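You operate a simulated robot arm through the tools that you are given. There is no shell and no other tool. Be economical: measure what you need, move in short steps, check, and stop when the job is done.

Carry out the task below with a simulated robot arm. There is one attempt and no reset: what you move stays moved.

Task
Swap the red spark plug for the blue one.
Fine: the red plug goes upright into any free hole of the rack, the blue one tight into the same cylinder; the other two stay tight.

It is judged by the outcome, as a careful person would: the job done as asked, and still so three seconds after it is handed in. It fails if anything else is knocked over, pushed out of place, dropped, spilled or broken.

Robot
A 7-joint arm with a two-finger gripper, on a carriage that runs on a rail from [0, 1.323] to [0, -0.457] (x, y) and turns from -215 to 118 degrees about z. Base frame: it is fixed where the carriage stands at the start and does not move with it; the origin is on the floor, on the carriage's upright axis, x ahead of it, y to its left, z up; the surface under the hand at the start is at about z = 0.151. Units: m, degrees, N and s.
With the tool pointing down near the work surface it reaches from about 0.28 to 0.52 m from the robot's upright axis, wherever it stands. Its first joint turns from -166.0 to 166.0 degrees. Places, roughly: black bench engine [0.6, -1.5, 0.9]; blue lock pin [0.6, -1.3, 1]; blue spark plug top [0.3, 0.2, 0.8]; red lock pin [0.6, 0.2, 1]; red spark plug top [0.5, 0, 1.1]; silver engine [0.6, 0, 1]; six-cylinder engine [0.8, -3.2, 1]; yellow lock pin [0.8, -3, 1.1]. Payload 2.45 kg.
The tool frame sits at the grasp point (the TCP): z along the fingers, y along the line on which they close. The tips reach 0.023 m beyond it. Largest opening 0.072 m; the body of the gripper starts 0.04 m behind the TCP.
Orientation is that of the tool frame in the base frame, as a unit quaternion [x, y, z, w]. With the fingers straight down and closing along the base's y, the tool's x points along the base's -x, its y along +y and its z along -z.

Tools
- The arm moves only by the tool servo_tool. Its argument "increments" is one flat list of numbers, 6 for each row, row after row: the shift along the tool's x, y, z in m, then the turn, a rotation vector about the tool's x, y, z in degrees. In form: [tx, ty, tz, rx, ry, rz, tx, ty, tz, rx, ry, rz, ...]. A call has 1 to 10 rows; each row shifts and turns the commanded pose from where the row before left it, along the tool's axes as they then stand. "jaw" is the opening in per cent of the stroke, from 0 (shut) to 100 (fully open), set as the call begins (left out, the last holds). Each row takes 0.2 s and may step no farther than 0.05 m and 8.6 degrees from the row before; otherwise, or with a gripper value out of range, the whole call is refused. A pose out of reach is approached as far as the arm can. The call stops where the force on the tool passes 40 N (or 10 N more than at its start, if that is more) or the arm is blocked; 0.2 s more then pass. The fingers move at their own pace (about 0.072 m/s each) and stop on an object; they squeeze with about 30 N. The grip force told is the motor's: it shows also when the fingers shut on nothing. Time passes only in rows, and 0.2 s behind the last, so rows that do not move let the fingers close. It gives the time, the measured TCP pose, the force on the tool (base axes), the opening and the grip force at its end, in the units of the frame above (readings bear some noise), with the torque about the TCP (base axes, N m) and any sound that the robot's microphone picked up.
- Cameras (640 x 400 px; columns grow to the right, rows downward): "scene" is now at [0.0219, 0.1522, 1.5368]; the picture's right is [-0.34, -0.94, 0.00], its down [-0.53, 0.20, -0.82] and it looks along [0.77, -0.28, -0.57] (base axes); focal length 230 px, centre (320, 200). "wrist" rides on the gripper at [0.078, 0.017, -0.066] in the tool frame; the picture's right is [-0.22, 0.98, 0.00], its down [-0.56, -0.12, -0.82] and it looks along [-0.80, -0.18, 0.57] (tool axes); focal length 234 px, centre (320, 200). There is no depth. A picture from a camera that has moved, and an enlarged one, comes with that camera's place and axes in the base frame and with its lens.
- capture(camera): a new picture of that camera. The clock stands still meanwhile.
- lift_body(by): slides the trunk up (or, below 0, down) by that many m; the arm and the scene camera ride with it, the base frame stays. It gives what a move gives, with no picture.
- roll_base(legs): drives the robot by 1 to 6 legs, each [ahead, left, turn to the left] in m, m and degrees, along the robot's own axes; the way and the turn of a leg run together, so that a leg with both is an arc; at most 1.5 m and 180 degrees a leg. The arm and the cameras ride along, it lands a little off, and it stops where it bumps. It keeps to its track: a leg is cut to what the track allows. It gives what a move gives.
- aim_head(pan, tilt): turns the head with the scene camera to pan (to the left, within 155 degrees either way) and tilt (down, from -29 to 69), counted from straight ahead of the robot. It gives what a move gives.
- zoom(camera, box): a new picture of the part [left, top, right, bottom] of that camera's present view, enlarged. The clock stands still meanwhile.
- finish_job(): hands the job in; it is judged then, once.

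Work in short steps. Places have to be worked out from the pictures, the camera data and where the tool is seen: move nearer, look again, correct. Check each grasp and each placing, and mend what went wrong. You have 120 turns and 90 pictures in all, those below and enlarged ones among them. Open the gripper and draw the arm clear of the work before you hand the job in, unless the task says otherwise; then end with one line.

The tools are called after "Call:" as a command line: name --argument value ..., lists and objects as JSON in quotes. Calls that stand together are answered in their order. servo_tool: Moves the arm, as the interface text tells. Its arguments: {"type":"object","properties":{"increments":{"type":"array"},"jaw":{"type":"number"}},"required":["increments"]} The other tools are called the same way: lift_body (by) slides the trunk up or down; roll_base (legs) drives the base; aim_head (pan, tilt) turns the head that bears the scene camera; capture (camera) takes a picture; zoom (camera, box) takes an enlarged picture of a part of a camera's view; finish_job () hands the job in.

At the start:

```text
time: 0.0
eef_pos: [0.3667, -0.0138, 1.389]
ee_rot: [0.0, 1.0, 0.0, 0.0]
ft_force: [0.3, 0.3, -0.2]
ft_torque: [0.0, 0.04, 0.03]
grip_width: 0.072
gripper_force: 0.0
trunk travel left (down, up): [-0.525, 0.065]
robot x, y, heading: [0.0005, -0.0, -0.1]
head pan, tilt: [-20.2, 34.7]
```

scene: 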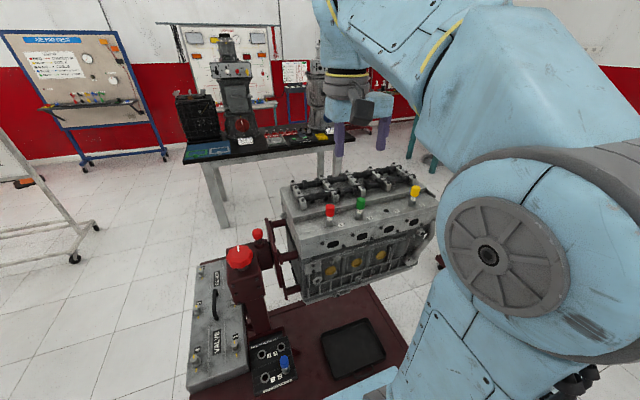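
wrist: 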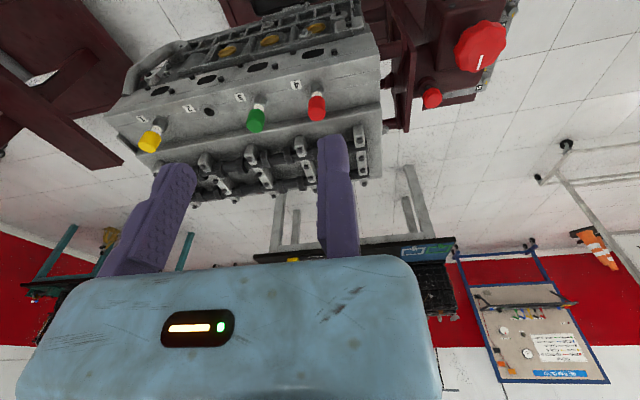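

The pictures show the engine with red, green and yellow plugs, and a small rack with a blue plug. I zoom in on both.

Call:
zoom --camera "scene" --box '[260, 160, 460, 285]'

Call:
zoom --camera "scene" --box '[180, 220, 420, 400]'

Call:
zoom --camera "wrist" --box '[100, 0, 420, 200]'

```text
3.20 times, centred on (360, 222) of scene
camera zoom: at [0.0219, 0.1522, 1.5368], right [-0.34, -0.94, 0.0], down [-0.53, 0.2, -0.82], along [0.77, -0.28, -0.57], focal length 736 px, centre (192, 128)
```

zoom: 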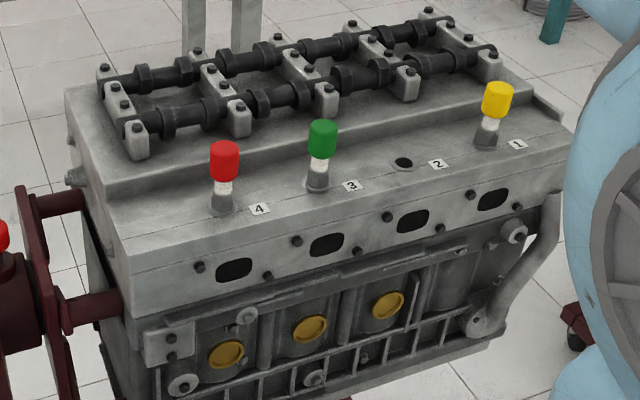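

```text
2.22 times, centred on (300, 310) of scene
camera zoom: at [0.0219, 0.1522, 1.5368], right [-0.34, -0.94, 0.0], down [-0.53, 0.2, -0.82], along [0.77, -0.28, -0.57], focal length 511 px, centre (364, -44)
```

zoom: 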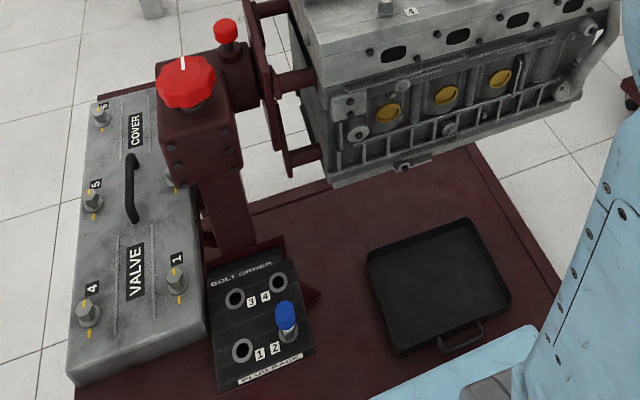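

```text
2.00 times, centred on (260, 100) of wrist
camera zoom: at [0.2898, 0.0036, 1.4544], right [0.22, 0.98, 0.0], down [0.56, -0.12, 0.82], along [0.8, -0.18, -0.57], focal length 468 px, centre (440, 400)
```

zoom: 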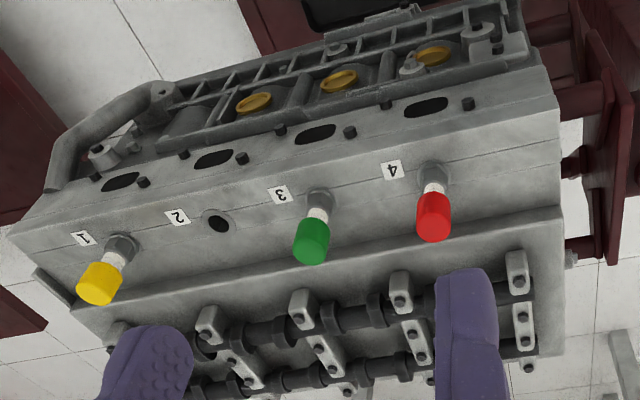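

Triangulating the red cap from both views gives about [0.487, -0.046, 1.149]. I move above it with the jaw open and look again.

Call:
servo_tool --increments '[-0.03, -0.008, 0.03, 0, 0, 0, -0.03, -0.008, 0.03, 0, 0, 0, -0.03, -0.008, 0.03, 0, 0, 0, -0.03, -0.008, 0.03, 0, 0, 0, 0, 0, 0, 0, 0, 0]' --jaw 100

Call:
capture --camera "wrist"

Call:
capture --camera "scene"

```text
time: 1.2
eef_pos: [0.4875, -0.0459, 1.2688]
ee_rot: [0.001, 1.0, 0.0, 0.001]
ft_force: [0.0, -0.2, -0.4]
ft_torque: [0.01, 0.0, 0.01]
grip_width: 0.0717
gripper_force: 0.0
trunk travel left (down, up): [-0.525, 0.065]
robot x, y, heading: [0.0028, -0.0023, -0.0]
head pan, tilt: [-20.2, 34.7]
```

```text
84 pictures are left
camera wrist: at [0.4114, -0.0281, 1.3337], right [0.22, 0.98, 0.0], down [0.56, -0.13, 0.82], along [0.8, -0.18, -0.57], focal length 234 px, centre (320, 200)
```

wrist: 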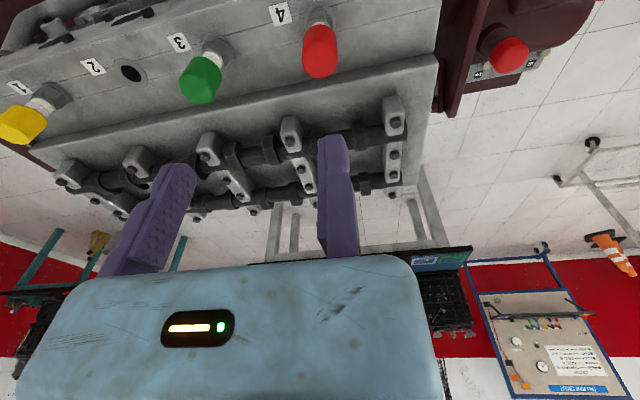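

```text
83 pictures are left
camera scene: at [0.0226, 0.1521, 1.5368], right [-0.34, -0.94, 0.0], down [-0.54, 0.2, -0.82], along [0.77, -0.28, -0.57], focal length 230 px, centre (320, 200)
```

scene: 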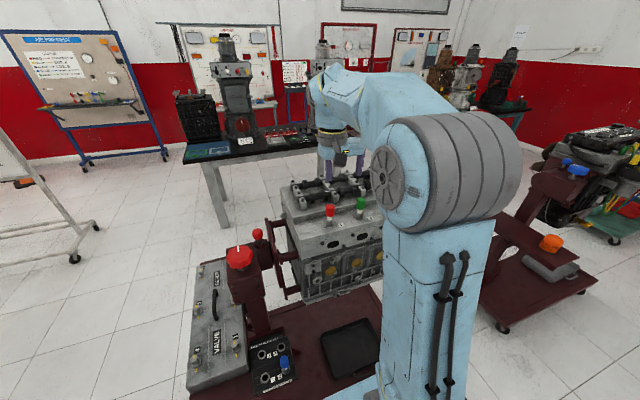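

The cap is confirmed at x≈0.487, y≈-0.045, spanning about z 1.125–1.173, with the camshaft clear at x≥0.54. I descend to z≈1.15.

Call:
servo_tool --increments '[0, 0, 0.03, 0, 0, 0, 0, 0, 0.03, 0, 0, 0, 0, 0, 0.03, 0, 0, 0, 0, 0, 0.028, 0, 0, 0, 0, 0, 0, 0, 0, 0]'

Call:
capture --camera "wrist"

Call:
zoom --camera "scene" --box '[270, 140, 400, 260]'

```text
time: 2.0
eef_pos: [0.4873, -0.0459, 1.1896]
ee_rot: [-0.001, 1.0, 0.0, 0.008]
ft_force: [-2.2, 0.6, 9.2]
ft_torque: [-0.08, 0.16, -0.03]
grip_width: 0.0718
gripper_force: 0.1
trunk travel left (down, up): [-0.525, 0.065]
robot x, y, heading: [0.0039, 0.0005, 0.2]
head pan, tilt: [-20.2, 34.7]
stopped in row 4: the force on the tool passed its limit at 56 N (the readings are from after the stop); the commanded pose is now the measured one
```

```text
82 pictures are left
camera wrist: at [0.4102, -0.0281, 1.254], right [0.22, 0.98, 0.0], down [0.55, -0.12, 0.83], along [0.81, -0.18, -0.56], focal length 234 px, centre (320, 200)
```

wrist: 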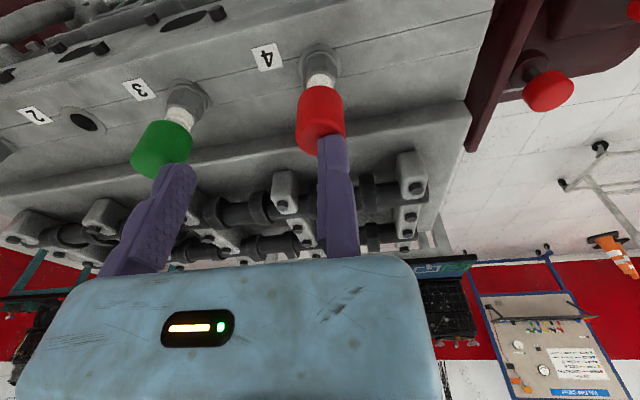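

```text
3.33 times, centred on (335, 200) of scene
camera zoom: at [0.0218, 0.1523, 1.537], right [-0.34, -0.94, 0.0], down [-0.53, 0.2, -0.82], along [0.77, -0.28, -0.57], focal length 767 px, centre (270, 200)
```

zoom: 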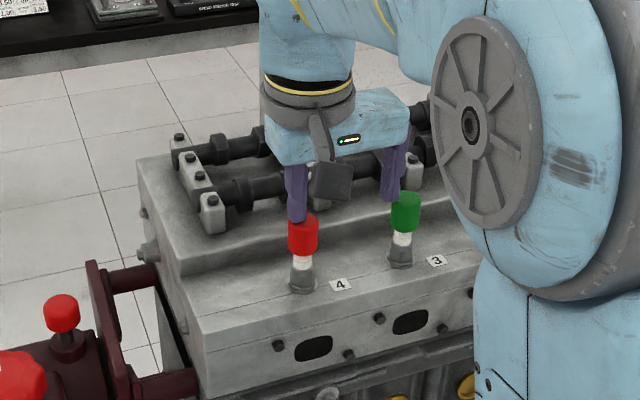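

The +y finger landed on the cap top: both cameras show the fingers sitting about 0.035 m further toward −y than the told TCP. I back up, shut the jaw and see where the fingers meet.

Call:
servo_tool --increments '[0, 0, -0.03, 0, 0, 0, 0, 0, -0.02, 0, 0, 0, 0, 0, 0, 0, 0, 0, 0, 0, 0, 0, 0, 0]' --jaw 0

Call:
capture --camera "wrist"

Call:
zoom --camera "scene" --box '[270, 120, 430, 220]'

```text
time: 3.0
eef_pos: [0.4867, -0.0456, 1.2377]
ee_rot: [0.0, 1.0, 0.0, 0.006]
ft_force: [0.1, -0.2, -0.6]
ft_torque: [0.01, 0.03, 0.02]
grip_width: 0.0
gripper_force: 28.8
trunk travel left (down, up): [-0.525, 0.065]
robot x, y, heading: [0.0005, -0.0013, 0.1]
head pan, tilt: [-20.2, 34.7]
```

```text
80 pictures are left
camera wrist: at [0.4097, -0.0283, 1.3031], right [0.22, 0.98, 0.0], down [0.55, -0.12, 0.83], along [0.81, -0.18, -0.56], focal length 234 px, centre (320, 200)
```

wrist: 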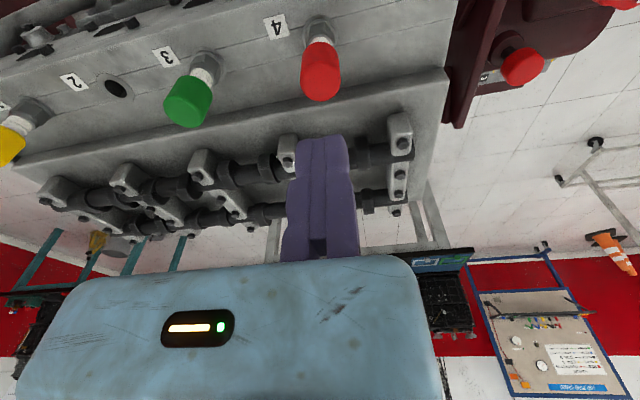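

```text
4.00 times, centred on (350, 170) of scene
camera zoom: at [0.0219, 0.1522, 1.5368], right [-0.34, -0.94, 0.0], down [-0.53, 0.2, -0.82], along [0.77, -0.28, -0.57], focal length 920 px, centre (200, 320)
```

zoom: 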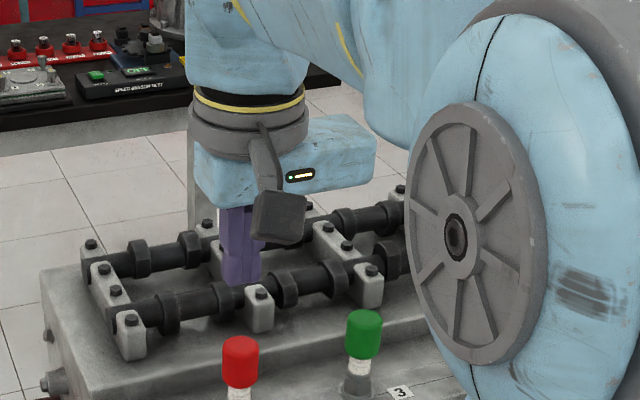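

Only the −y finger travels; the +y finger stays fixed with its face close to the TCP plane. So the TCP must go just beyond the cap's +y edge. I zoom in to measure the cap accurately.

Call:
zoom --camera "wrist" --box '[260, 0, 420, 160]'

```text
2.50 times, centred on (340, 80) of wrist
camera zoom: at [0.4097, -0.0283, 1.3031], right [0.22, 0.98, 0.0], down [0.55, -0.12, 0.83], along [0.81, -0.18, -0.56], focal length 585 px, centre (270, 500)
```

zoom: 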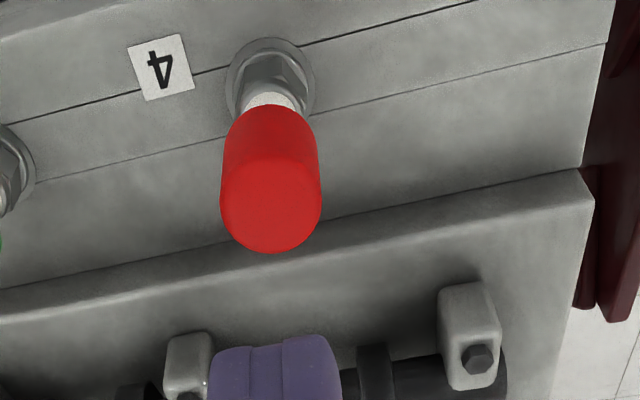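

The cap's centre is about (0.485, -0.045), diameter 0.024, top at z≈1.167. I put the fixed finger 2–3 mm outside the cap's +y edge (TCP y≈-0.031), fix the 0.7° tilt, open and check before descending.

Call:
servo_tool --increments '[0.002, 0.0146, 0, 0, 0.7, 0, 0, 0, 0.03, 0, 0, 0, 0, 0, 0, 0, 0, 0, 0, 0, 0, 0, 0, 0]' --jaw 65

Call:
zoom --camera "wrist" --box '[160, 0, 420, 200]'

```text
time: 4.0
eef_pos: [0.4853, -0.0317, 1.2084]
ee_rot: [0.001, 1.0, 0.0, 0.0]
ft_force: [0.2, -0.1, -0.3]
ft_torque: [0.0, -0.03, 0.0]
grip_width: 0.0469
gripper_force: 0.1
trunk travel left (down, up): [-0.525, 0.065]
robot x, y, heading: [0.0014, -0.002, 0.1]
head pan, tilt: [-20.2, 34.7]
```

```text
2.00 times, centred on (290, 100) of wrist
camera zoom: at [0.4083, -0.0134, 1.2737], right [0.22, 0.98, 0.0], down [0.56, -0.12, 0.82], along [0.8, -0.18, -0.57], focal length 468 px, centre (380, 400)
```

zoom: 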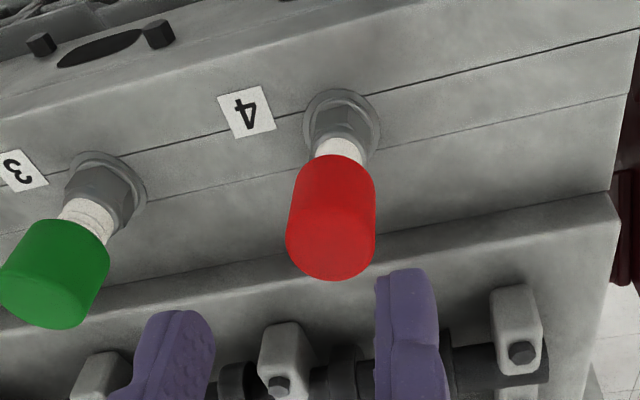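

The fixed finger's face is nearly flush with the cap's edge, so I shift +2 mm in y, then descend to z≈1.147.

Call:
servo_tool --increments '[0, 0.002, 0, 0, 0, 0, 0, 0, 0.02, 0, 0, 0, 0, 0, 0.02, 0, 0, 0, 0, 0, 0.021, 0, 0, 0, 0, 0, 0, 0, 0, 0]'

Call:
zoom --camera "wrist" --box '[160, 0, 420, 200]'

```text
time: 5.2
eef_pos: [0.4859, -0.03, 1.1469]
ee_rot: [0.0, 1.0, 0.001, 0.001]
ft_force: [0.2, -0.5, -0.3]
ft_torque: [0.0, -0.01, 0.01]
grip_width: 0.0469
gripper_force: 0.1
trunk travel left (down, up): [-0.525, 0.065]
robot x, y, heading: [0.0012, -0.001, -0.0]
head pan, tilt: [-20.2, 34.7]
```

```text
2.00 times, centred on (290, 100) of wrist
camera zoom: at [0.4082, -0.0119, 1.2126], right [0.22, 0.98, 0.0], down [0.56, -0.12, 0.82], along [0.8, -0.18, -0.57], focal length 468 px, centre (380, 400)
```

zoom: 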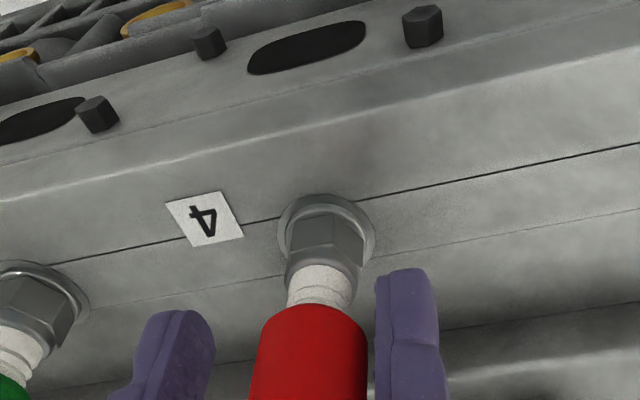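

No contact, and the cap sits between the fingers with about 2 mm to the fixed one. I close on it.

Call:
servo_tool --increments '[0, -0.0015, 0, 0, 0, 0, 0, 0, 0, 0, 0, 0, 0, 0, 0, 0, 0, 0, 0, 0, 0, 0, 0, 0]' --jaw 0

Call:
zoom --camera "wrist" --box '[160, 0, 420, 200]'

```text
time: 6.2
eef_pos: [0.4838, -0.0324, 1.1479]
ee_rot: [0.001, 1.0, 0.0, 0.0]
ft_force: [0.2, -7.0, 0.9]
ft_torque: [-0.51, 0.0, 0.02]
grip_width: 0.0233
gripper_force: 29.9
trunk travel left (down, up): [-0.525, 0.065]
robot x, y, heading: [0.0018, -0.0022, 0.1]
head pan, tilt: [-20.2, 34.7]
```

```text
2.00 times, centred on (290, 100) of wrist
camera zoom: at [0.4081, -0.0145, 1.2128], right [0.22, 0.98, 0.0], down [0.56, -0.12, 0.82], along [0.8, -0.18, -0.57], focal length 468 px, centre (380, 400)
```

zoom: 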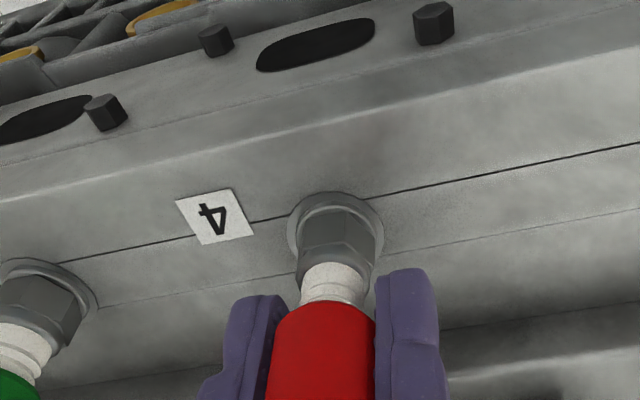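

Held, width 0.0233; the plug axis is about 11.7 mm to −y of the TCP. I try a short unscrewing turn (counter-clockwise from above) about that axis and watch torque and sound.

Call:
servo_tool --increments '[0, -0.0012, 0, 0, 0, 0, 0.00163, -0.00011, 0, 0, 0, -8, 0.00163, -0.00011, 0, 0, 0, -8, 0.00163, -0.00011, 0, 0, 0, -8]'

Call:
zoom --camera "wrist" --box '[160, 0, 420, 200]'

```text
time: 7.2
eef_pos: [0.481, -0.0335, 1.1484]
ee_rot: [-0.209, 0.978, 0.0, -0.002]
ft_force: [-3.9, -4.3, -1.2]
ft_torque: [-0.27, 0.24, -0.07]
grip_width: 0.0237
gripper_force: 29.8
trunk travel left (down, up): [-0.525, 0.065]
robot x, y, heading: [-0.0026, 0.003, 0.1]
head pan, tilt: [-20.2, 34.7]
```

```text
2.00 times, centred on (290, 100) of wrist
camera zoom: at [0.4032, -0.0491, 1.213], right [-0.2, 0.98, 0.0], down [0.56, 0.11, 0.82], along [0.8, 0.16, -0.57], focal length 468 px, centre (380, 400)
```

zoom: 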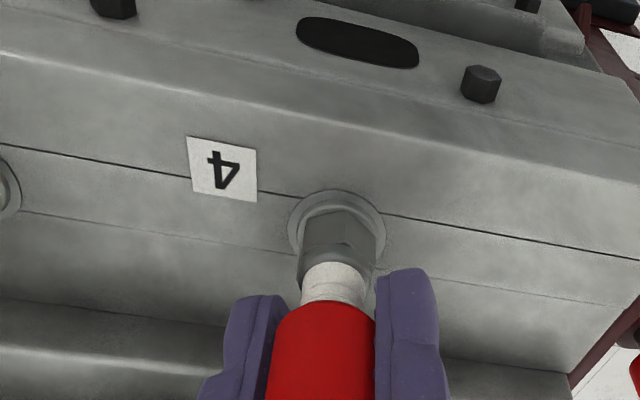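

The torque stays small, so the plug seems to be turning. I go on another 56° and look closely for rise and hex orientation.

Call:
servo_tool --increments '[0.00163, -0.00011, 0, 0, 0, -8, 0.00163, -0.00011, 0, 0, 0, -8, 0.00163, -0.00011, 0, 0, 0, -8, 0.00163, -0.00011, 0, 0, 0, -8, 0.00163, -0.00011, 0, 0, 0, -8, 0.00163, -0.00011, 0, 0, 0, -8, 0.00163, -0.00011, 0, 0, 0, -8]'

Call:
zoom --camera "wrist" --box '[160, 0, 420, 200]'

```text
time: 8.8
eef_pos: [0.4737, -0.0424, 1.1477]
ee_rot: [-0.643, 0.766, 0.0, 0.0]
ft_force: [-2.4, -4.2, -2.5]
ft_torque: [-0.29, 0.2, -0.08]
grip_width: 0.0237
gripper_force: 30.0
trunk travel left (down, up): [-0.525, 0.065]
robot x, y, heading: [-0.0036, 0.0007, -0.2]
head pan, tilt: [-20.2, 34.7]
```

```text
2.00 times, centred on (290, 100) of wrist
camera zoom: at [0.444, -0.1147, 1.213], right [-0.92, 0.38, 0.0], down [0.22, 0.53, 0.82], along [0.31, 0.76, -0.57], focal length 468 px, centre (380, 400)
```

zoom: 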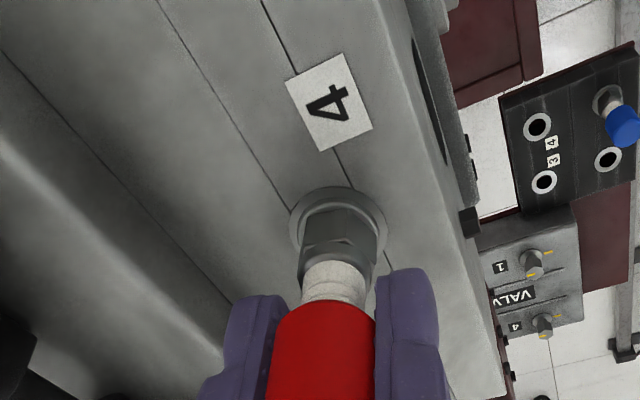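

I zoom tightly on the hex to tell whether it turns with the gripper.

Call:
zoom --camera "wrist" --box '[265, 75, 375, 155]'

Call:
servo_tool --increments '[0.00163, -0.00011, 0, 0, 0, -8, 0.00163, -0.00011, 0, 0, 0, -8, 0.00163, -0.00011, 0, 0, 0, -8, 0.00163, -0.00011, 0, 0, 0, -8]'

Call:
zoom --camera "wrist" --box '[265, 75, 375, 155]'

```text
5.00 times, centred on (320, 115) of wrist
camera zoom: at [0.444, -0.1147, 1.213], right [-0.92, 0.38, 0.0], down [0.22, 0.53, 0.82], along [0.31, 0.76, -0.57], focal length 1171 px, centre (320, 625)
```

zoom: 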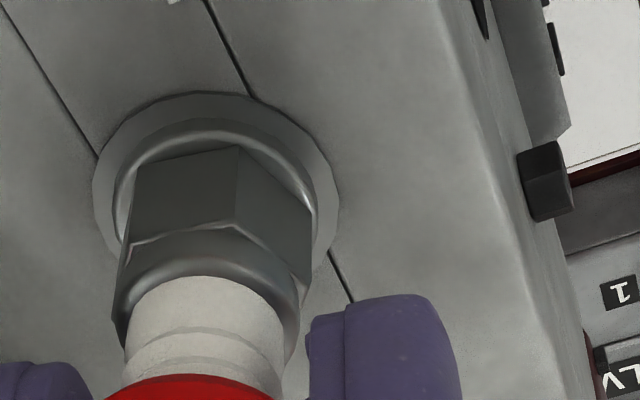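

```text
time: 9.8
eef_pos: [0.4736, -0.0476, 1.1476]
ee_rot: [0.83, -0.558, 0.001, -0.001]
ft_force: [-5.7, -3.3, -0.3]
ft_torque: [-0.19, 0.38, -0.05]
grip_width: 0.0233
gripper_force: 30.4
trunk travel left (down, up): [-0.525, 0.065]
robot x, y, heading: [-0.0018, -0.0005, -0.1]
head pan, tilt: [-20.2, 34.7]
```

```text
5.00 times, centred on (320, 115) of wrist
camera zoom: at [0.4881, -0.1258, 1.2133], right [-0.99, -0.17, 0.0], down [-0.09, 0.57, 0.82], along [-0.14, 0.81, -0.57], focal length 1171 px, centre (320, 625)
```

zoom: 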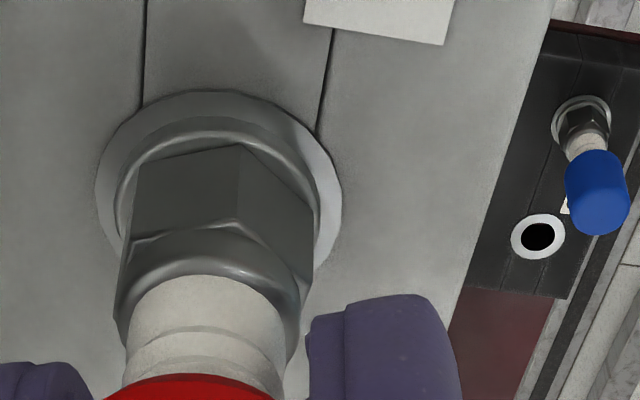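

The hex turns with the gripper (112° so far). I try a gentle lift to see if it is free.

Call:
servo_tool --increments '[0, 0, -0.002, 0, 0, 0, 0, 0, -0.002, 0, 0, 0, 0, 0, 0, 0, 0, 0]'

Call:
zoom --camera "wrist" --box '[265, 75, 375, 155]'

```text
time: 10.6
eef_pos: [0.4754, -0.0484, 1.149]
ee_rot: [0.828, -0.56, -0.003, 0.001]
ft_force: [-7.3, -3.0, -37.5]
ft_torque: [-0.21, 0.9, -0.02]
grip_width: 0.0239
gripper_force: 30.2
trunk travel left (down, up): [-0.525, 0.065]
robot x, y, heading: [0.0019, 0.0045, 0.2]
head pan, tilt: [-20.2, 34.7]
```

```text
5.00 times, centred on (320, 115) of wrist
camera zoom: at [0.489, -0.1259, 1.214], right [-0.99, -0.16, 0.01], down [-0.09, 0.57, 0.82], along [-0.14, 0.81, -0.57], focal length 1171 px, centre (320, 625)
```

zoom: 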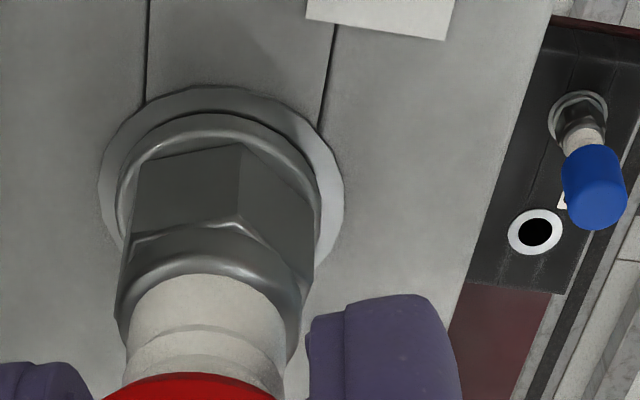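

It is still threaded (37 N). I relax the pull and keep turning 80°.

Call:
servo_tool --increments '[0, 0, 0.003, 0, 0, 0, 0.00163, -0.00011, 0, 0, 0, -8, 0.00163, -0.00011, 0, 0, 0, -8, 0.00163, -0.00011, 0, 0, 0, -8, 0.00163, -0.00011, 0, 0, 0, -8, 0.00163, -0.00011, 0, 0, 0, -8, 0.00163, -0.00011, 0, 0, 0, -8, 0.00163, -0.00011, 0, 0, 0, -8, 0.00163, -0.00011, 0, 0, 0, -8, 0.00163, -0.00011, 0, 0, 0, -8]'

Call:
zoom --camera "wrist" --box '[265, 75, 375, 155]'

```text
time: 12.2
eef_pos: [0.4846, -0.0586, 1.1436]
ee_rot: [0.978, -0.207, -0.004, 0.019]
ft_force: [2.1, 2.6, 24.0]
ft_torque: [0.49, -0.31, 0.02]
grip_width: 0.0236
gripper_force: 30.4
trunk travel left (down, up): [-0.525, 0.065]
robot x, y, heading: [0.0059, -0.0041, 0.0]
head pan, tilt: [-20.2, 34.7]
stopped in row 7: the force on the tool passed its limit at 70 N (the readings are from after the stop); the commanded pose is now the measured one
```

```text
5.00 times, centred on (320, 115) of wrist
camera zoom: at [0.5506, -0.1035, 1.2094], right [-0.59, -0.8, 0.04], down [-0.45, 0.37, 0.81], along [-0.67, 0.47, -0.58], focal length 1171 px, centre (320, 625)
```

zoom: 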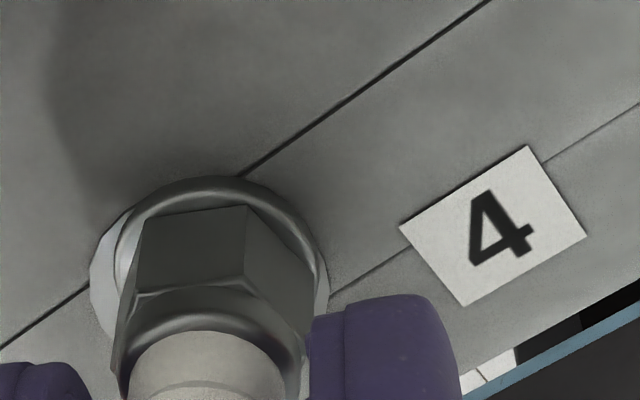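

Something pushed on the tool at about 156° of total turn, perhaps the wrist camera against the camshaft. I look from the scene camera.

Call:
zoom --camera "scene" --box '[250, 110, 430, 250]'

Call:
capture --camera "wrist"

```text
2.86 times, centred on (340, 180) of scene
camera zoom: at [0.0201, 0.1538, 1.5371], right [-0.34, -0.94, 0.0], down [-0.53, 0.19, -0.82], along [0.77, -0.28, -0.57], focal length 657 px, centre (263, 257)
```

zoom: 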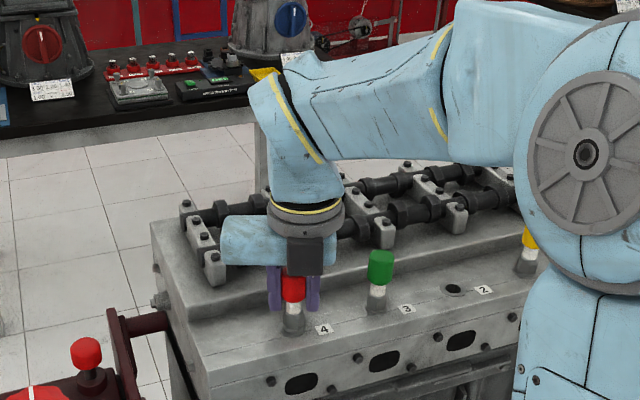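

```text
67 pictures are left
camera wrist: at [0.5506, -0.1035, 1.2094], right [-0.59, -0.8, 0.04], down [-0.45, 0.37, 0.81], along [-0.67, 0.47, -0.58], focal length 234 px, centre (320, 200)
```

wrist: 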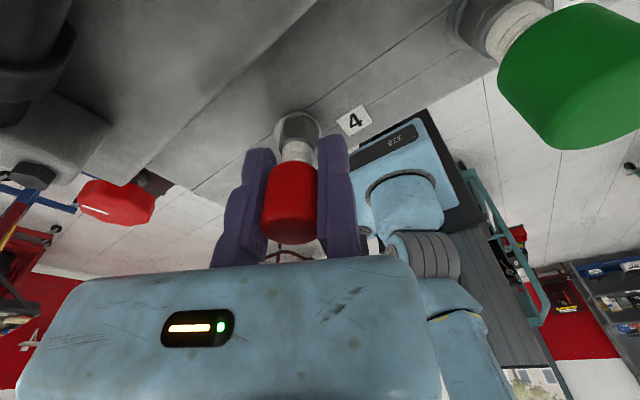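

The tool tilted 2.2° and deviated, which looks like the wrist joint's limit at this turn. I open, straighten, lift clear, and start winding back about the plug axis to re-grip.

Call:
servo_tool --increments '[0, 0, 0, 0, 0, 0, 0, 0.001, 0, 0, 0, 0, 0, 0, -0.001, 2.2, 0, 0, 0, 0, -0.025, 0, 0, 0, 0, 0, -0.03, 0, 0, 0, 0, 0, 0, 0, 0, 0]' --jaw 65

Call:
capture --camera "wrist"

```text
time: 13.6
eef_pos: [0.4866, -0.0625, 1.1963]
ee_rot: [0.978, -0.208, -0.003, 0.0]
ft_force: [0.4, -0.3, 0.0]
ft_torque: [0.03, 0.0, 0.01]
grip_width: 0.0467
gripper_force: 0.1
trunk travel left (down, up): [-0.525, 0.065]
robot x, y, heading: [-0.0028, -0.0006, 0.2]
head pan, tilt: [-20.2, 34.7]
```

```text
66 pictures are left
camera wrist: at [0.5505, -0.109, 1.261], right [-0.6, -0.8, 0.0], down [-0.45, 0.34, 0.82], along [-0.66, 0.49, -0.57], focal length 234 px, centre (320, 200)
```

wrist: 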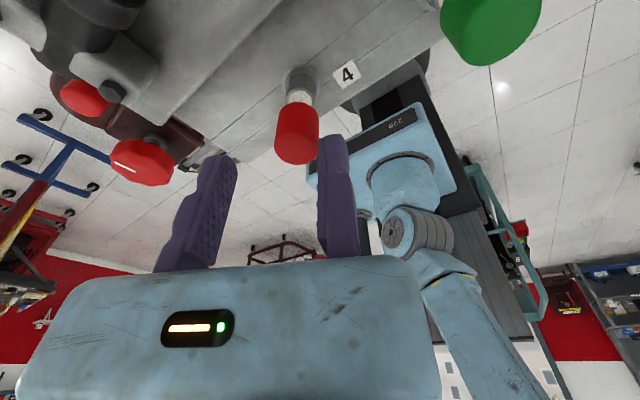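

The plug stands still in place. I wind the wrist back clockwise about the plug axis.

Call:
servo_tool --increments '[-0.00185, -0.00014, 0, 0, 0, 8.5, -0.00185, -0.00014, 0, 0, 0, 8.5, -0.00185, -0.00014, 0, 0, 0, 8.5, -0.00185, -0.00014, 0, 0, 0, 8.5, -0.00185, -0.00014, 0, 0, 0, 8.5, -0.00185, -0.00014, 0, 0, 0, 8.5, -0.00185, -0.00014, 0, 0, 0, 8.5, -0.00185, -0.00014, 0, 0, 0, 8.5, -0.00185, -0.00014, 0, 0, 0, 8.5, -0.00185, -0.00014, 0, 0, 0, 8.5]'

Call:
servo_tool --increments '[-0.00185, -0.00014, 0, 0, 0, 8.5, -0.00185, -0.00014, 0, 0, 0, 8.5, -0.00185, -0.00014, 0, 0, 0, 8.5, -0.00185, -0.00014, 0, 0, 0, 8.5, -0.00185, -0.00014, 0, 0, 0, 8.5, -0.00185, -0.00014, 0, 0, 0, 8.5, -0.00185, -0.00014, 0, 0, 0, 8.5, -0.00185, -0.00014, 0, 0, 0, 8.5, -0.00185, -0.00014, 0, 0, 0, 8.5, -0.00185, -0.00014, 0, 0, 0, 8.5]'

Call:
servo_tool --increments '[-0.00185, -0.00014, 0, 0, 0, 8.5, -0.00185, -0.00014, 0, 0, 0, 8.5, -0.00185, -0.00014, 0, 0, 0, 8.5, -0.00185, -0.00014, 0, 0, 0, 8.5, -0.00185, -0.00014, 0, 0, 0, 8.5, -0.00185, -0.00014, 0, 0, 0, 8.5, -0.00185, -0.00014, 0, 0, 0, 8.5, -0.00185, -0.00014, 0, 0, 0, 8.5, -0.00185, -0.00014, 0, 0, 0, 8.5, -0.00185, -0.00014, 0, 0, 0, 8.5]'

Call:
capture --camera "wrist"

```text
time: 15.8
eef_pos: [0.4777, -0.0451, 1.1965]
ee_rot: [-0.579, 0.815, 0.002, -0.002]
ft_force: [0.6, -0.2, -0.3]
ft_torque: [0.01, 0.0, -0.01]
grip_width: 0.0466
gripper_force: 0.0
trunk travel left (down, up): [-0.525, 0.065]
robot x, y, heading: [0.0009, -0.0008, 0.2]
head pan, tilt: [-20.2, 34.7]
```

```text
time: 18.0
eef_pos: [0.4933, -0.0372, 1.1979]
ee_rot: [0.124, 0.992, 0.0, -0.005]
ft_force: [-0.7, 0.6, 0.2]
ft_torque: [0.01, -0.03, -0.03]
grip_width: 0.047
gripper_force: 0.0
trunk travel left (down, up): [-0.525, 0.065]
robot x, y, heading: [0.0005, 0.0032, 0.1]
head pan, tilt: [-20.2, 34.7]
```

```text
time: 20.2
eef_pos: [0.5029, -0.0509, 1.1969]
ee_rot: [0.762, 0.648, -0.002, -0.002]
ft_force: [0.4, -0.1, 0.7]
ft_torque: [-0.01, -0.02, 0.03]
grip_width: 0.0468
gripper_force: 0.2
trunk travel left (down, up): [-0.525, 0.065]
robot x, y, heading: [0.0034, 0.0033, 0.2]
head pan, tilt: [-20.2, 34.7]
```

```text
65 pictures are left
camera wrist: at [0.5334, 0.0227, 1.2617], right [0.93, -0.37, -0.01], down [-0.21, -0.53, 0.82], along [-0.31, -0.76, -0.57], focal length 234 px, centre (320, 200)
```

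wrist: 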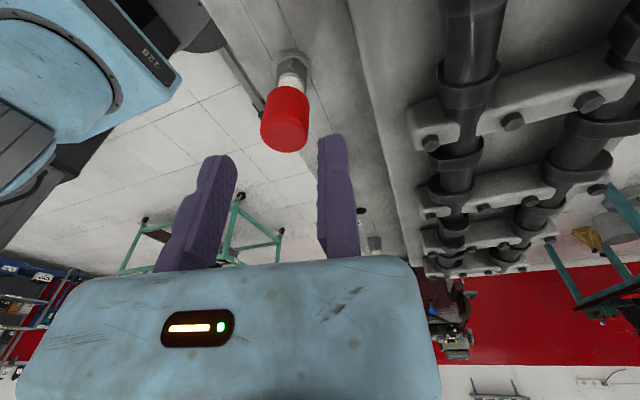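

Yaw is now −99°. I turn five more rows, to about −142°, to gain stroke before re-gripping.

Call:
servo_tool --increments '[-0.00185, -0.00014, 0, 0, 0, 8.5, -0.00185, -0.00014, 0, 0, 0, 8.5, -0.00185, -0.00014, 0, 0, 0, 8.5, -0.00185, -0.00014, 0, 0, 0, 8.5, -0.00185, -0.00014, 0, 0, 0, 8.5, 0, 0, 0, 0, 0, 0]'

Call:
zoom --camera "wrist" --box '[160, 0, 420, 200]'

```text
time: 21.6
eef_pos: [0.4987, -0.0601, 1.1973]
ee_rot: [0.944, 0.329, -0.004, -0.002]
ft_force: [0.0, -0.6, 0.3]
ft_torque: [-0.01, -0.04, -0.02]
grip_width: 0.0468
gripper_force: 0.1
trunk travel left (down, up): [-0.525, 0.065]
robot x, y, heading: [0.0037, -0.0001, -0.2]
head pan, tilt: [-20.2, 34.7]
```

```text
2.00 times, centred on (290, 100) of wrist
camera zoom: at [0.571, -0.025, 1.2612], right [0.43, -0.9, 0.0], down [-0.51, -0.25, 0.82], along [-0.74, -0.36, -0.57], focal length 468 px, centre (380, 400)
```

zoom: 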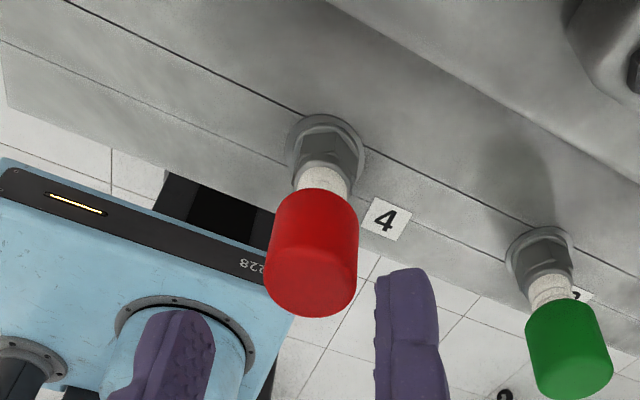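

Yaw −142° reached. Combining both views I put the plug axis near (0.488, −0.044); I shift the tool slightly to suit and descend to re-grip.

Call:
servo_tool --increments '[0.0015, -0.004, 0, 0, 0, 0, 0, 0, 0.02, 0, 0, 0, 0, 0, 0.03, 0, 0, 0, 0, 0, 0, 0, 0, 0]'

Call:
zoom --camera "wrist" --box '[160, 0, 420, 200]'

```text
time: 22.6
eef_pos: [0.4967, -0.0557, 1.1462]
ee_rot: [0.944, 0.329, -0.003, -0.002]
ft_force: [0.0, 0.1, 0.1]
ft_torque: [0.03, -0.01, 0.03]
grip_width: 0.047
gripper_force: 0.2
trunk travel left (down, up): [-0.525, 0.065]
robot x, y, heading: [0.0023, 0.0039, 0.1]
head pan, tilt: [-20.2, 34.7]
```

```text
2.00 times, centred on (290, 100) of wrist
camera zoom: at [0.5696, -0.0208, 1.2108], right [0.44, -0.9, 0.0], down [-0.51, -0.25, 0.82], along [-0.74, -0.36, -0.57], focal length 468 px, centre (380, 400)
```

zoom: 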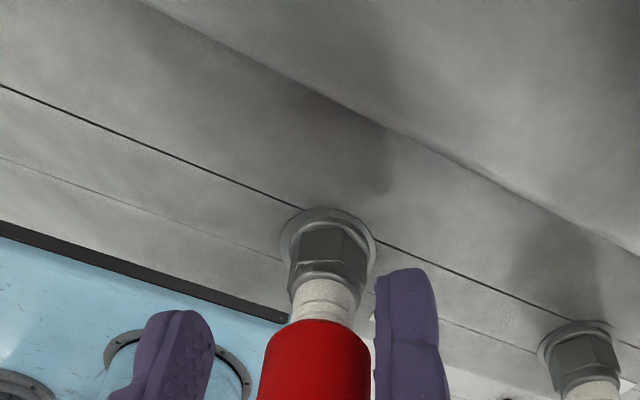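

Compared with the first grip picture the plug lies about 3 mm off along the tool's x, so I correct −3 mm in x and close.

Call:
servo_tool --increments '[-0.003, 0, 0, 0, 0, 0, 0, 0, 0, 0, 0, 0, 0, 0, 0, 0, 0, 0, 0, 0, 0, 0, 0, 0]' --jaw 0

Call:
zoom --camera "wrist" --box '[160, 0, 420, 200]'

```text
time: 23.6
eef_pos: [0.494, -0.0559, 1.1467]
ee_rot: [0.944, 0.33, -0.003, -0.002]
ft_force: [-4.4, 9.7, -0.3]
ft_torque: [0.51, 0.28, -0.04]
grip_width: 0.0238
gripper_force: 30.0
trunk travel left (down, up): [-0.525, 0.065]
robot x, y, heading: [-0.0013, 0.0009, 0.1]
head pan, tilt: [-20.2, 34.7]
```

```text
2.00 times, centred on (290, 100) of wrist
camera zoom: at [0.5664, -0.0208, 1.2113], right [0.44, -0.9, 0.0], down [-0.51, -0.25, 0.82], along [-0.74, -0.36, -0.57], focal length 468 px, centre (380, 400)
```

zoom: 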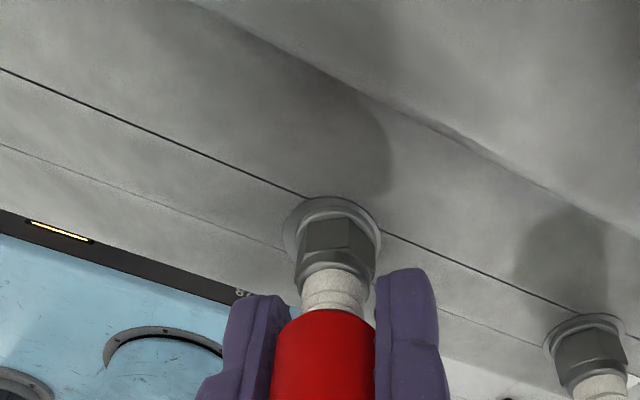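

Good grip, similar to the first. I relieve the side force and unscrew further, 80° at first.

Call:
servo_tool --increments '[0, -0.0012, 0, 0, 0, 0, 0.00173, -0.00013, 0, 0, 0, -8.5, 0.00173, -0.00013, 0, 0, 0, -8.5, 0.00173, -0.00013, 0, 0, 0, -8.5, 0.00173, -0.00013, 0, 0, 0, -8.5, 0.00173, -0.00013, 0, 0, 0, -8.5, 0.00173, -0.00013, 0, 0, 0, -8.5, 0.00173, -0.00013, 0, 0, 0, -8.5, 0.00173, -0.00013, 0, 0, 0, -8.5, 0.00173, -0.00013, 0, 0, 0, -8.5]'

Call:
servo_tool --increments '[0.00173, -0.00013, 0, 0, 0, -8.5, 0.00173, -0.00013, 0, 0, 0, -8.5, 0.00173, -0.00013, 0, 0, 0, -8.5, 0.00173, -0.00013, 0, 0, 0, -8.5, 0.00173, -0.00013, 0, 0, 0, -8.5, 0.00173, -0.00013, 0, 0, 0, -8.5, 0.00173, -0.00013, 0, 0, 0, -8.5, 0.00173, -0.00013, 0, 0, 0, -8.5]'

Call:
zoom --camera "wrist" --box '[160, 0, 420, 200]'

```text
time: 25.8
eef_pos: [0.4966, -0.0422, 1.1475]
ee_rot: [0.536, 0.844, -0.001, -0.003]
ft_force: [-0.1, -0.1, 1.6]
ft_torque: [-0.04, -0.03, 0.02]
grip_width: 0.0234
gripper_force: 30.2
trunk travel left (down, up): [-0.525, 0.065]
robot x, y, heading: [0.0005, -0.0012, 0.4]
head pan, tilt: [-20.2, 34.7]
```

```text
time: 27.6
eef_pos: [0.4866, -0.0353, 1.1469]
ee_rot: [-0.027, 1.0, 0.001, -0.004]
ft_force: [-4.3, 9.5, 2.9]
ft_torque: [0.5, -0.05, -0.15]
grip_width: 0.0234
gripper_force: 29.4
trunk travel left (down, up): [-0.525, 0.065]
robot x, y, heading: [0.0016, -0.0001, 0.0]
head pan, tilt: [-20.2, 34.7]
```

```text
2.00 times, centred on (290, 100) of wrist
camera zoom: at [0.4089, -0.0219, 1.2128], right [0.17, 0.99, 0.0], down [0.57, -0.1, 0.81], along [0.8, -0.13, -0.58], focal length 468 px, centre (380, 400)
```

zoom: 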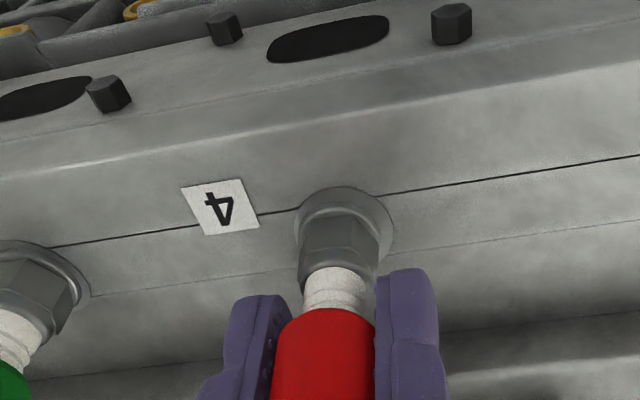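

About 300° turned in total. I relieve the side force and make another small lift test.

Call:
servo_tool --increments '[0, 0.0015, 0, 0, 0, 0, 0, 0, -0.0025, 0, 0, 0, 0, 0, 0, 0, 0, 0]'

```text
time: 28.4
eef_pos: [0.4854, -0.0349, 1.149]
ee_rot: [-0.026, 1.0, 0.0, -0.004]
ft_force: [0.6, 0.1, -0.9]
ft_torque: [0.01, 0.02, -0.01]
grip_width: 0.0233
gripper_force: 30.4
trunk travel left (down, up): [-0.525, 0.065]
robot x, y, heading: [-0.0018, 0.0016, 0.2]
head pan, tilt: [-20.2, 34.7]
```

It lifted 2 mm with no force, so it seems free. I lift further in small steps.

Call:
servo_tool --increments '[0, 0, -0.004, 0, 0, 0, 0, 0, -0.005, 0, 0, 0, 0, 0, -0.008, 0, 0, 0, 0, 0, 0, 0, 0, 0]'

Call:
capture --camera "wrist"

```text
time: 29.4
eef_pos: [0.4849, -0.0346, 1.1661]
ee_rot: [-0.026, 1.0, 0.001, -0.003]
ft_force: [-1.8, 1.0, -0.1]
ft_torque: [0.11, 0.14, 0.02]
grip_width: 0.023
gripper_force: 30.3
trunk travel left (down, up): [-0.525, 0.065]
robot x, y, heading: [-0.0011, 0.0036, 0.0]
head pan, tilt: [-20.2, 34.7]
```

```text
60 pictures are left
camera wrist: at [0.409, -0.0205, 1.2322], right [0.17, 0.99, 0.0], down [0.57, -0.1, 0.81], along [0.8, -0.14, -0.58], focal length 234 px, centre (320, 200)
```

wrist: 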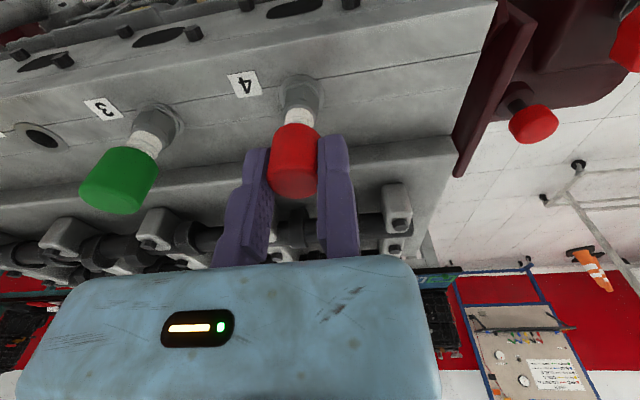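

The plug rises with the gripper. I lift clear and look.

Call:
servo_tool --increments '[0, 0, -0.015, 0, 0, 0, 0, 0, -0.02, 0, 0, 0, 0, 0, -0.02, 0, 0, 0, 0, 0, -0.02, 0, 0, 0, 0, 0, -0.02, 0, 0, 0, 0, 0, 0, 0, 0, 3]'

Call:
capture --camera "wrist"

Call:
zoom --camera "scene" --box '[250, 110, 430, 250]'

```text
time: 30.8
eef_pos: [0.4873, -0.0335, 1.262]
ee_rot: [0.0, 1.0, 0.0, -0.003]
ft_force: [-0.9, -0.7, -0.8]
ft_torque: [0.01, 0.03, -0.01]
grip_width: 0.0235
gripper_force: 30.1
trunk travel left (down, up): [-0.525, 0.065]
robot x, y, heading: [-0.0009, -0.0016, 0.0]
head pan, tilt: [-20.2, 34.7]
```

```text
59 pictures are left
camera wrist: at [0.4109, -0.0163, 1.3274], right [0.22, 0.98, 0.0], down [0.57, -0.13, 0.82], along [0.8, -0.18, -0.58], focal length 234 px, centre (320, 200)
```

wrist: 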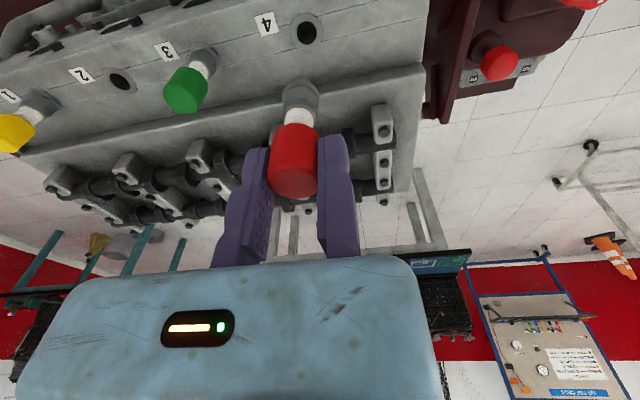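

```text
2.86 times, centred on (340, 180) of scene
camera zoom: at [0.0217, 0.1525, 1.5368], right [-0.34, -0.94, 0.0], down [-0.54, 0.2, -0.82], along [0.77, -0.28, -0.57], focal length 657 px, centre (263, 257)
```

zoom: 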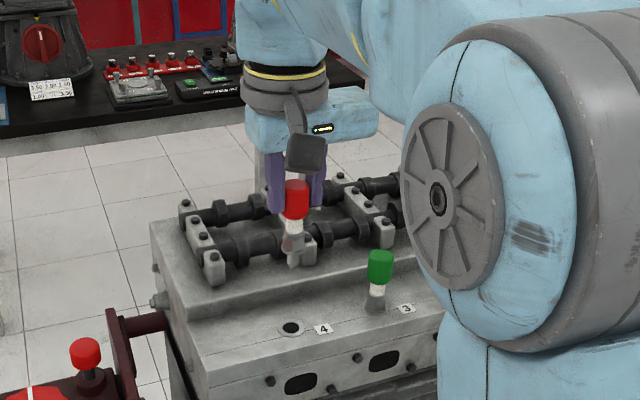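

The red plug is out and the hole of cylinder 4 is at about (0.4855, −0.0455, 1.099). I carry the plug toward the rack at this height.

Call:
servo_tool --increments '[0.03, 0.038, 0, 0, 0, 0, 0.03, 0.038, 0, 0, 0, 0, 0.03, 0.038, 0, 0, 0, 0, 0.03, 0.038, 0, 0, 0, 0, 0.03, 0.038, 0, 0, 0, 0, 0, 0, 0, 0, 0, 0]'

Call:
aim_head --pan 5 --tilt 60

Call:
capture --camera "scene"

Call:
capture --camera "wrist"

```text
time: 32.2
eef_pos: [0.3369, 0.1543, 1.2634]
ee_rot: [0.001, 1.0, -0.001, -0.003]
ft_force: [0.0, -0.2, -0.2]
ft_torque: [-0.04, 0.0, -0.01]
grip_width: 0.0233
gripper_force: 29.7
trunk travel left (down, up): [-0.525, 0.065]
robot x, y, heading: [0.0039, 0.0014, -0.1]
head pan, tilt: [-20.2, 34.7]
```

```text
time: 33.1
eef_pos: [0.3376, 0.1553, 1.2631]
ee_rot: [-0.001, 1.0, 0.0, -0.004]
ft_force: [-0.3, 0.9, -0.5]
ft_torque: [0.0, 0.02, -0.03]
grip_width: 0.0234
gripper_force: 29.9
trunk travel left (down, up): [-0.525, 0.065]
robot x, y, heading: [0.0012, 0.0021, -0.1]
head pan, tilt: [5.0, 60.0]
```

```text
57 pictures are left
camera scene: at [0.0054, 0.1887, 1.5022], right [0.09, -1.0, 0.0], down [-0.86, -0.08, -0.5], along [0.5, 0.04, -0.87], focal length 230 px, centre (320, 200)
```

scene: 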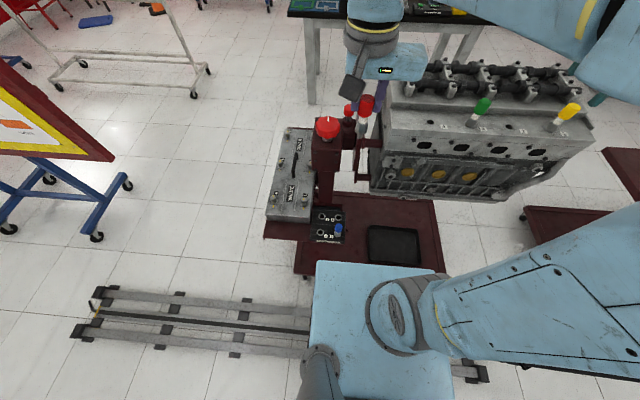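

```text
56 pictures are left
camera wrist: at [0.261, 0.1727, 1.3287], right [0.22, 0.98, 0.0], down [0.57, -0.13, 0.82], along [0.8, -0.18, -0.58], focal length 234 px, centre (320, 200)
```

wrist: 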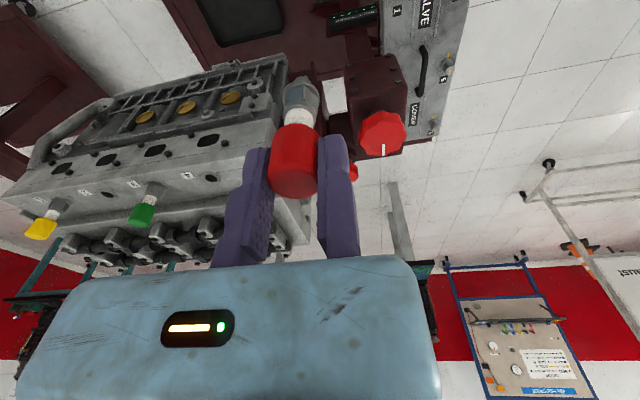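

I zoom on the rack in this new view, then lower the trunk part-way.

Call:
zoom --camera "scene" --box '[290, 190, 370, 250]'

Call:
lift_body --by -0.2

Call:
capture --camera "wrist"

Call:
capture --camera "scene"

```text
6.67 times, centred on (330, 220) of scene
camera zoom: at [0.0054, 0.1887, 1.5022], right [0.09, -1.0, 0.0], down [-0.86, -0.08, -0.5], along [0.5, 0.04, -0.87], focal length 1533 px, centre (253, 67)
```

zoom: 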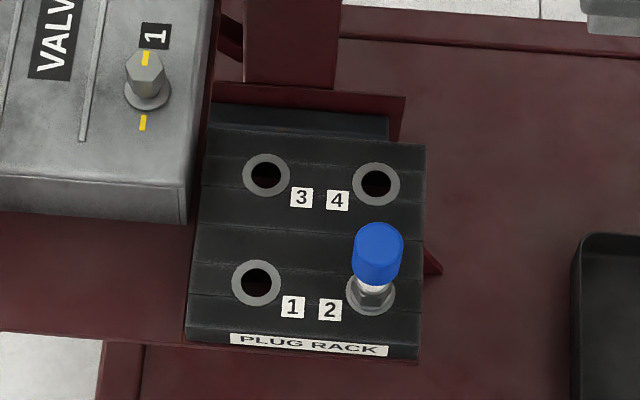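

```text
time: 35.3
eef_pos: [0.337, 0.1556, 1.0637]
ee_rot: [0.0, 1.0, 0.0, -0.004]
ft_force: [-0.6, 0.0, -0.8]
ft_torque: [0.01, 0.01, 0.02]
grip_width: 0.0235
gripper_force: 30.0
trunk travel left (down, up): [-0.325, 0.265]
robot x, y, heading: [-0.0002, -0.0001, 0.5]
head pan, tilt: [5.0, 60.0]
```

```text
54 pictures are left
camera wrist: at [0.261, 0.1727, 1.1288], right [0.22, 0.98, 0.0], down [0.57, -0.13, 0.82], along [0.8, -0.18, -0.58], focal length 234 px, centre (320, 200)
```

wrist: 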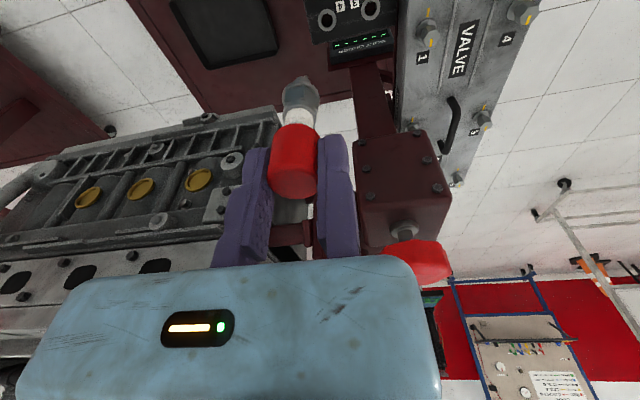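

```text
53 pictures are left
camera scene: at [0.0053, 0.1887, 1.3022], right [0.09, -1.0, 0.0], down [-0.86, -0.08, -0.5], along [0.5, 0.04, -0.87], focal length 230 px, centre (320, 200)
```

scene: 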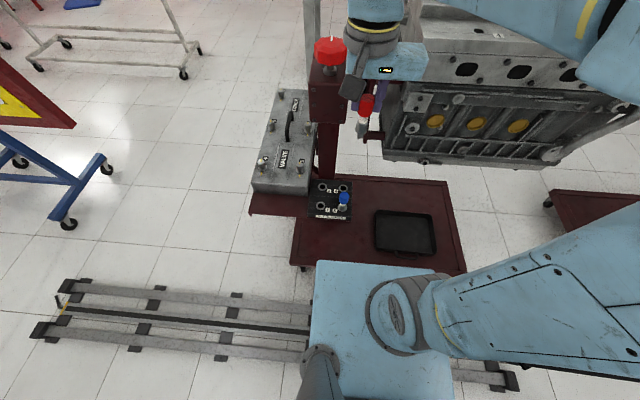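

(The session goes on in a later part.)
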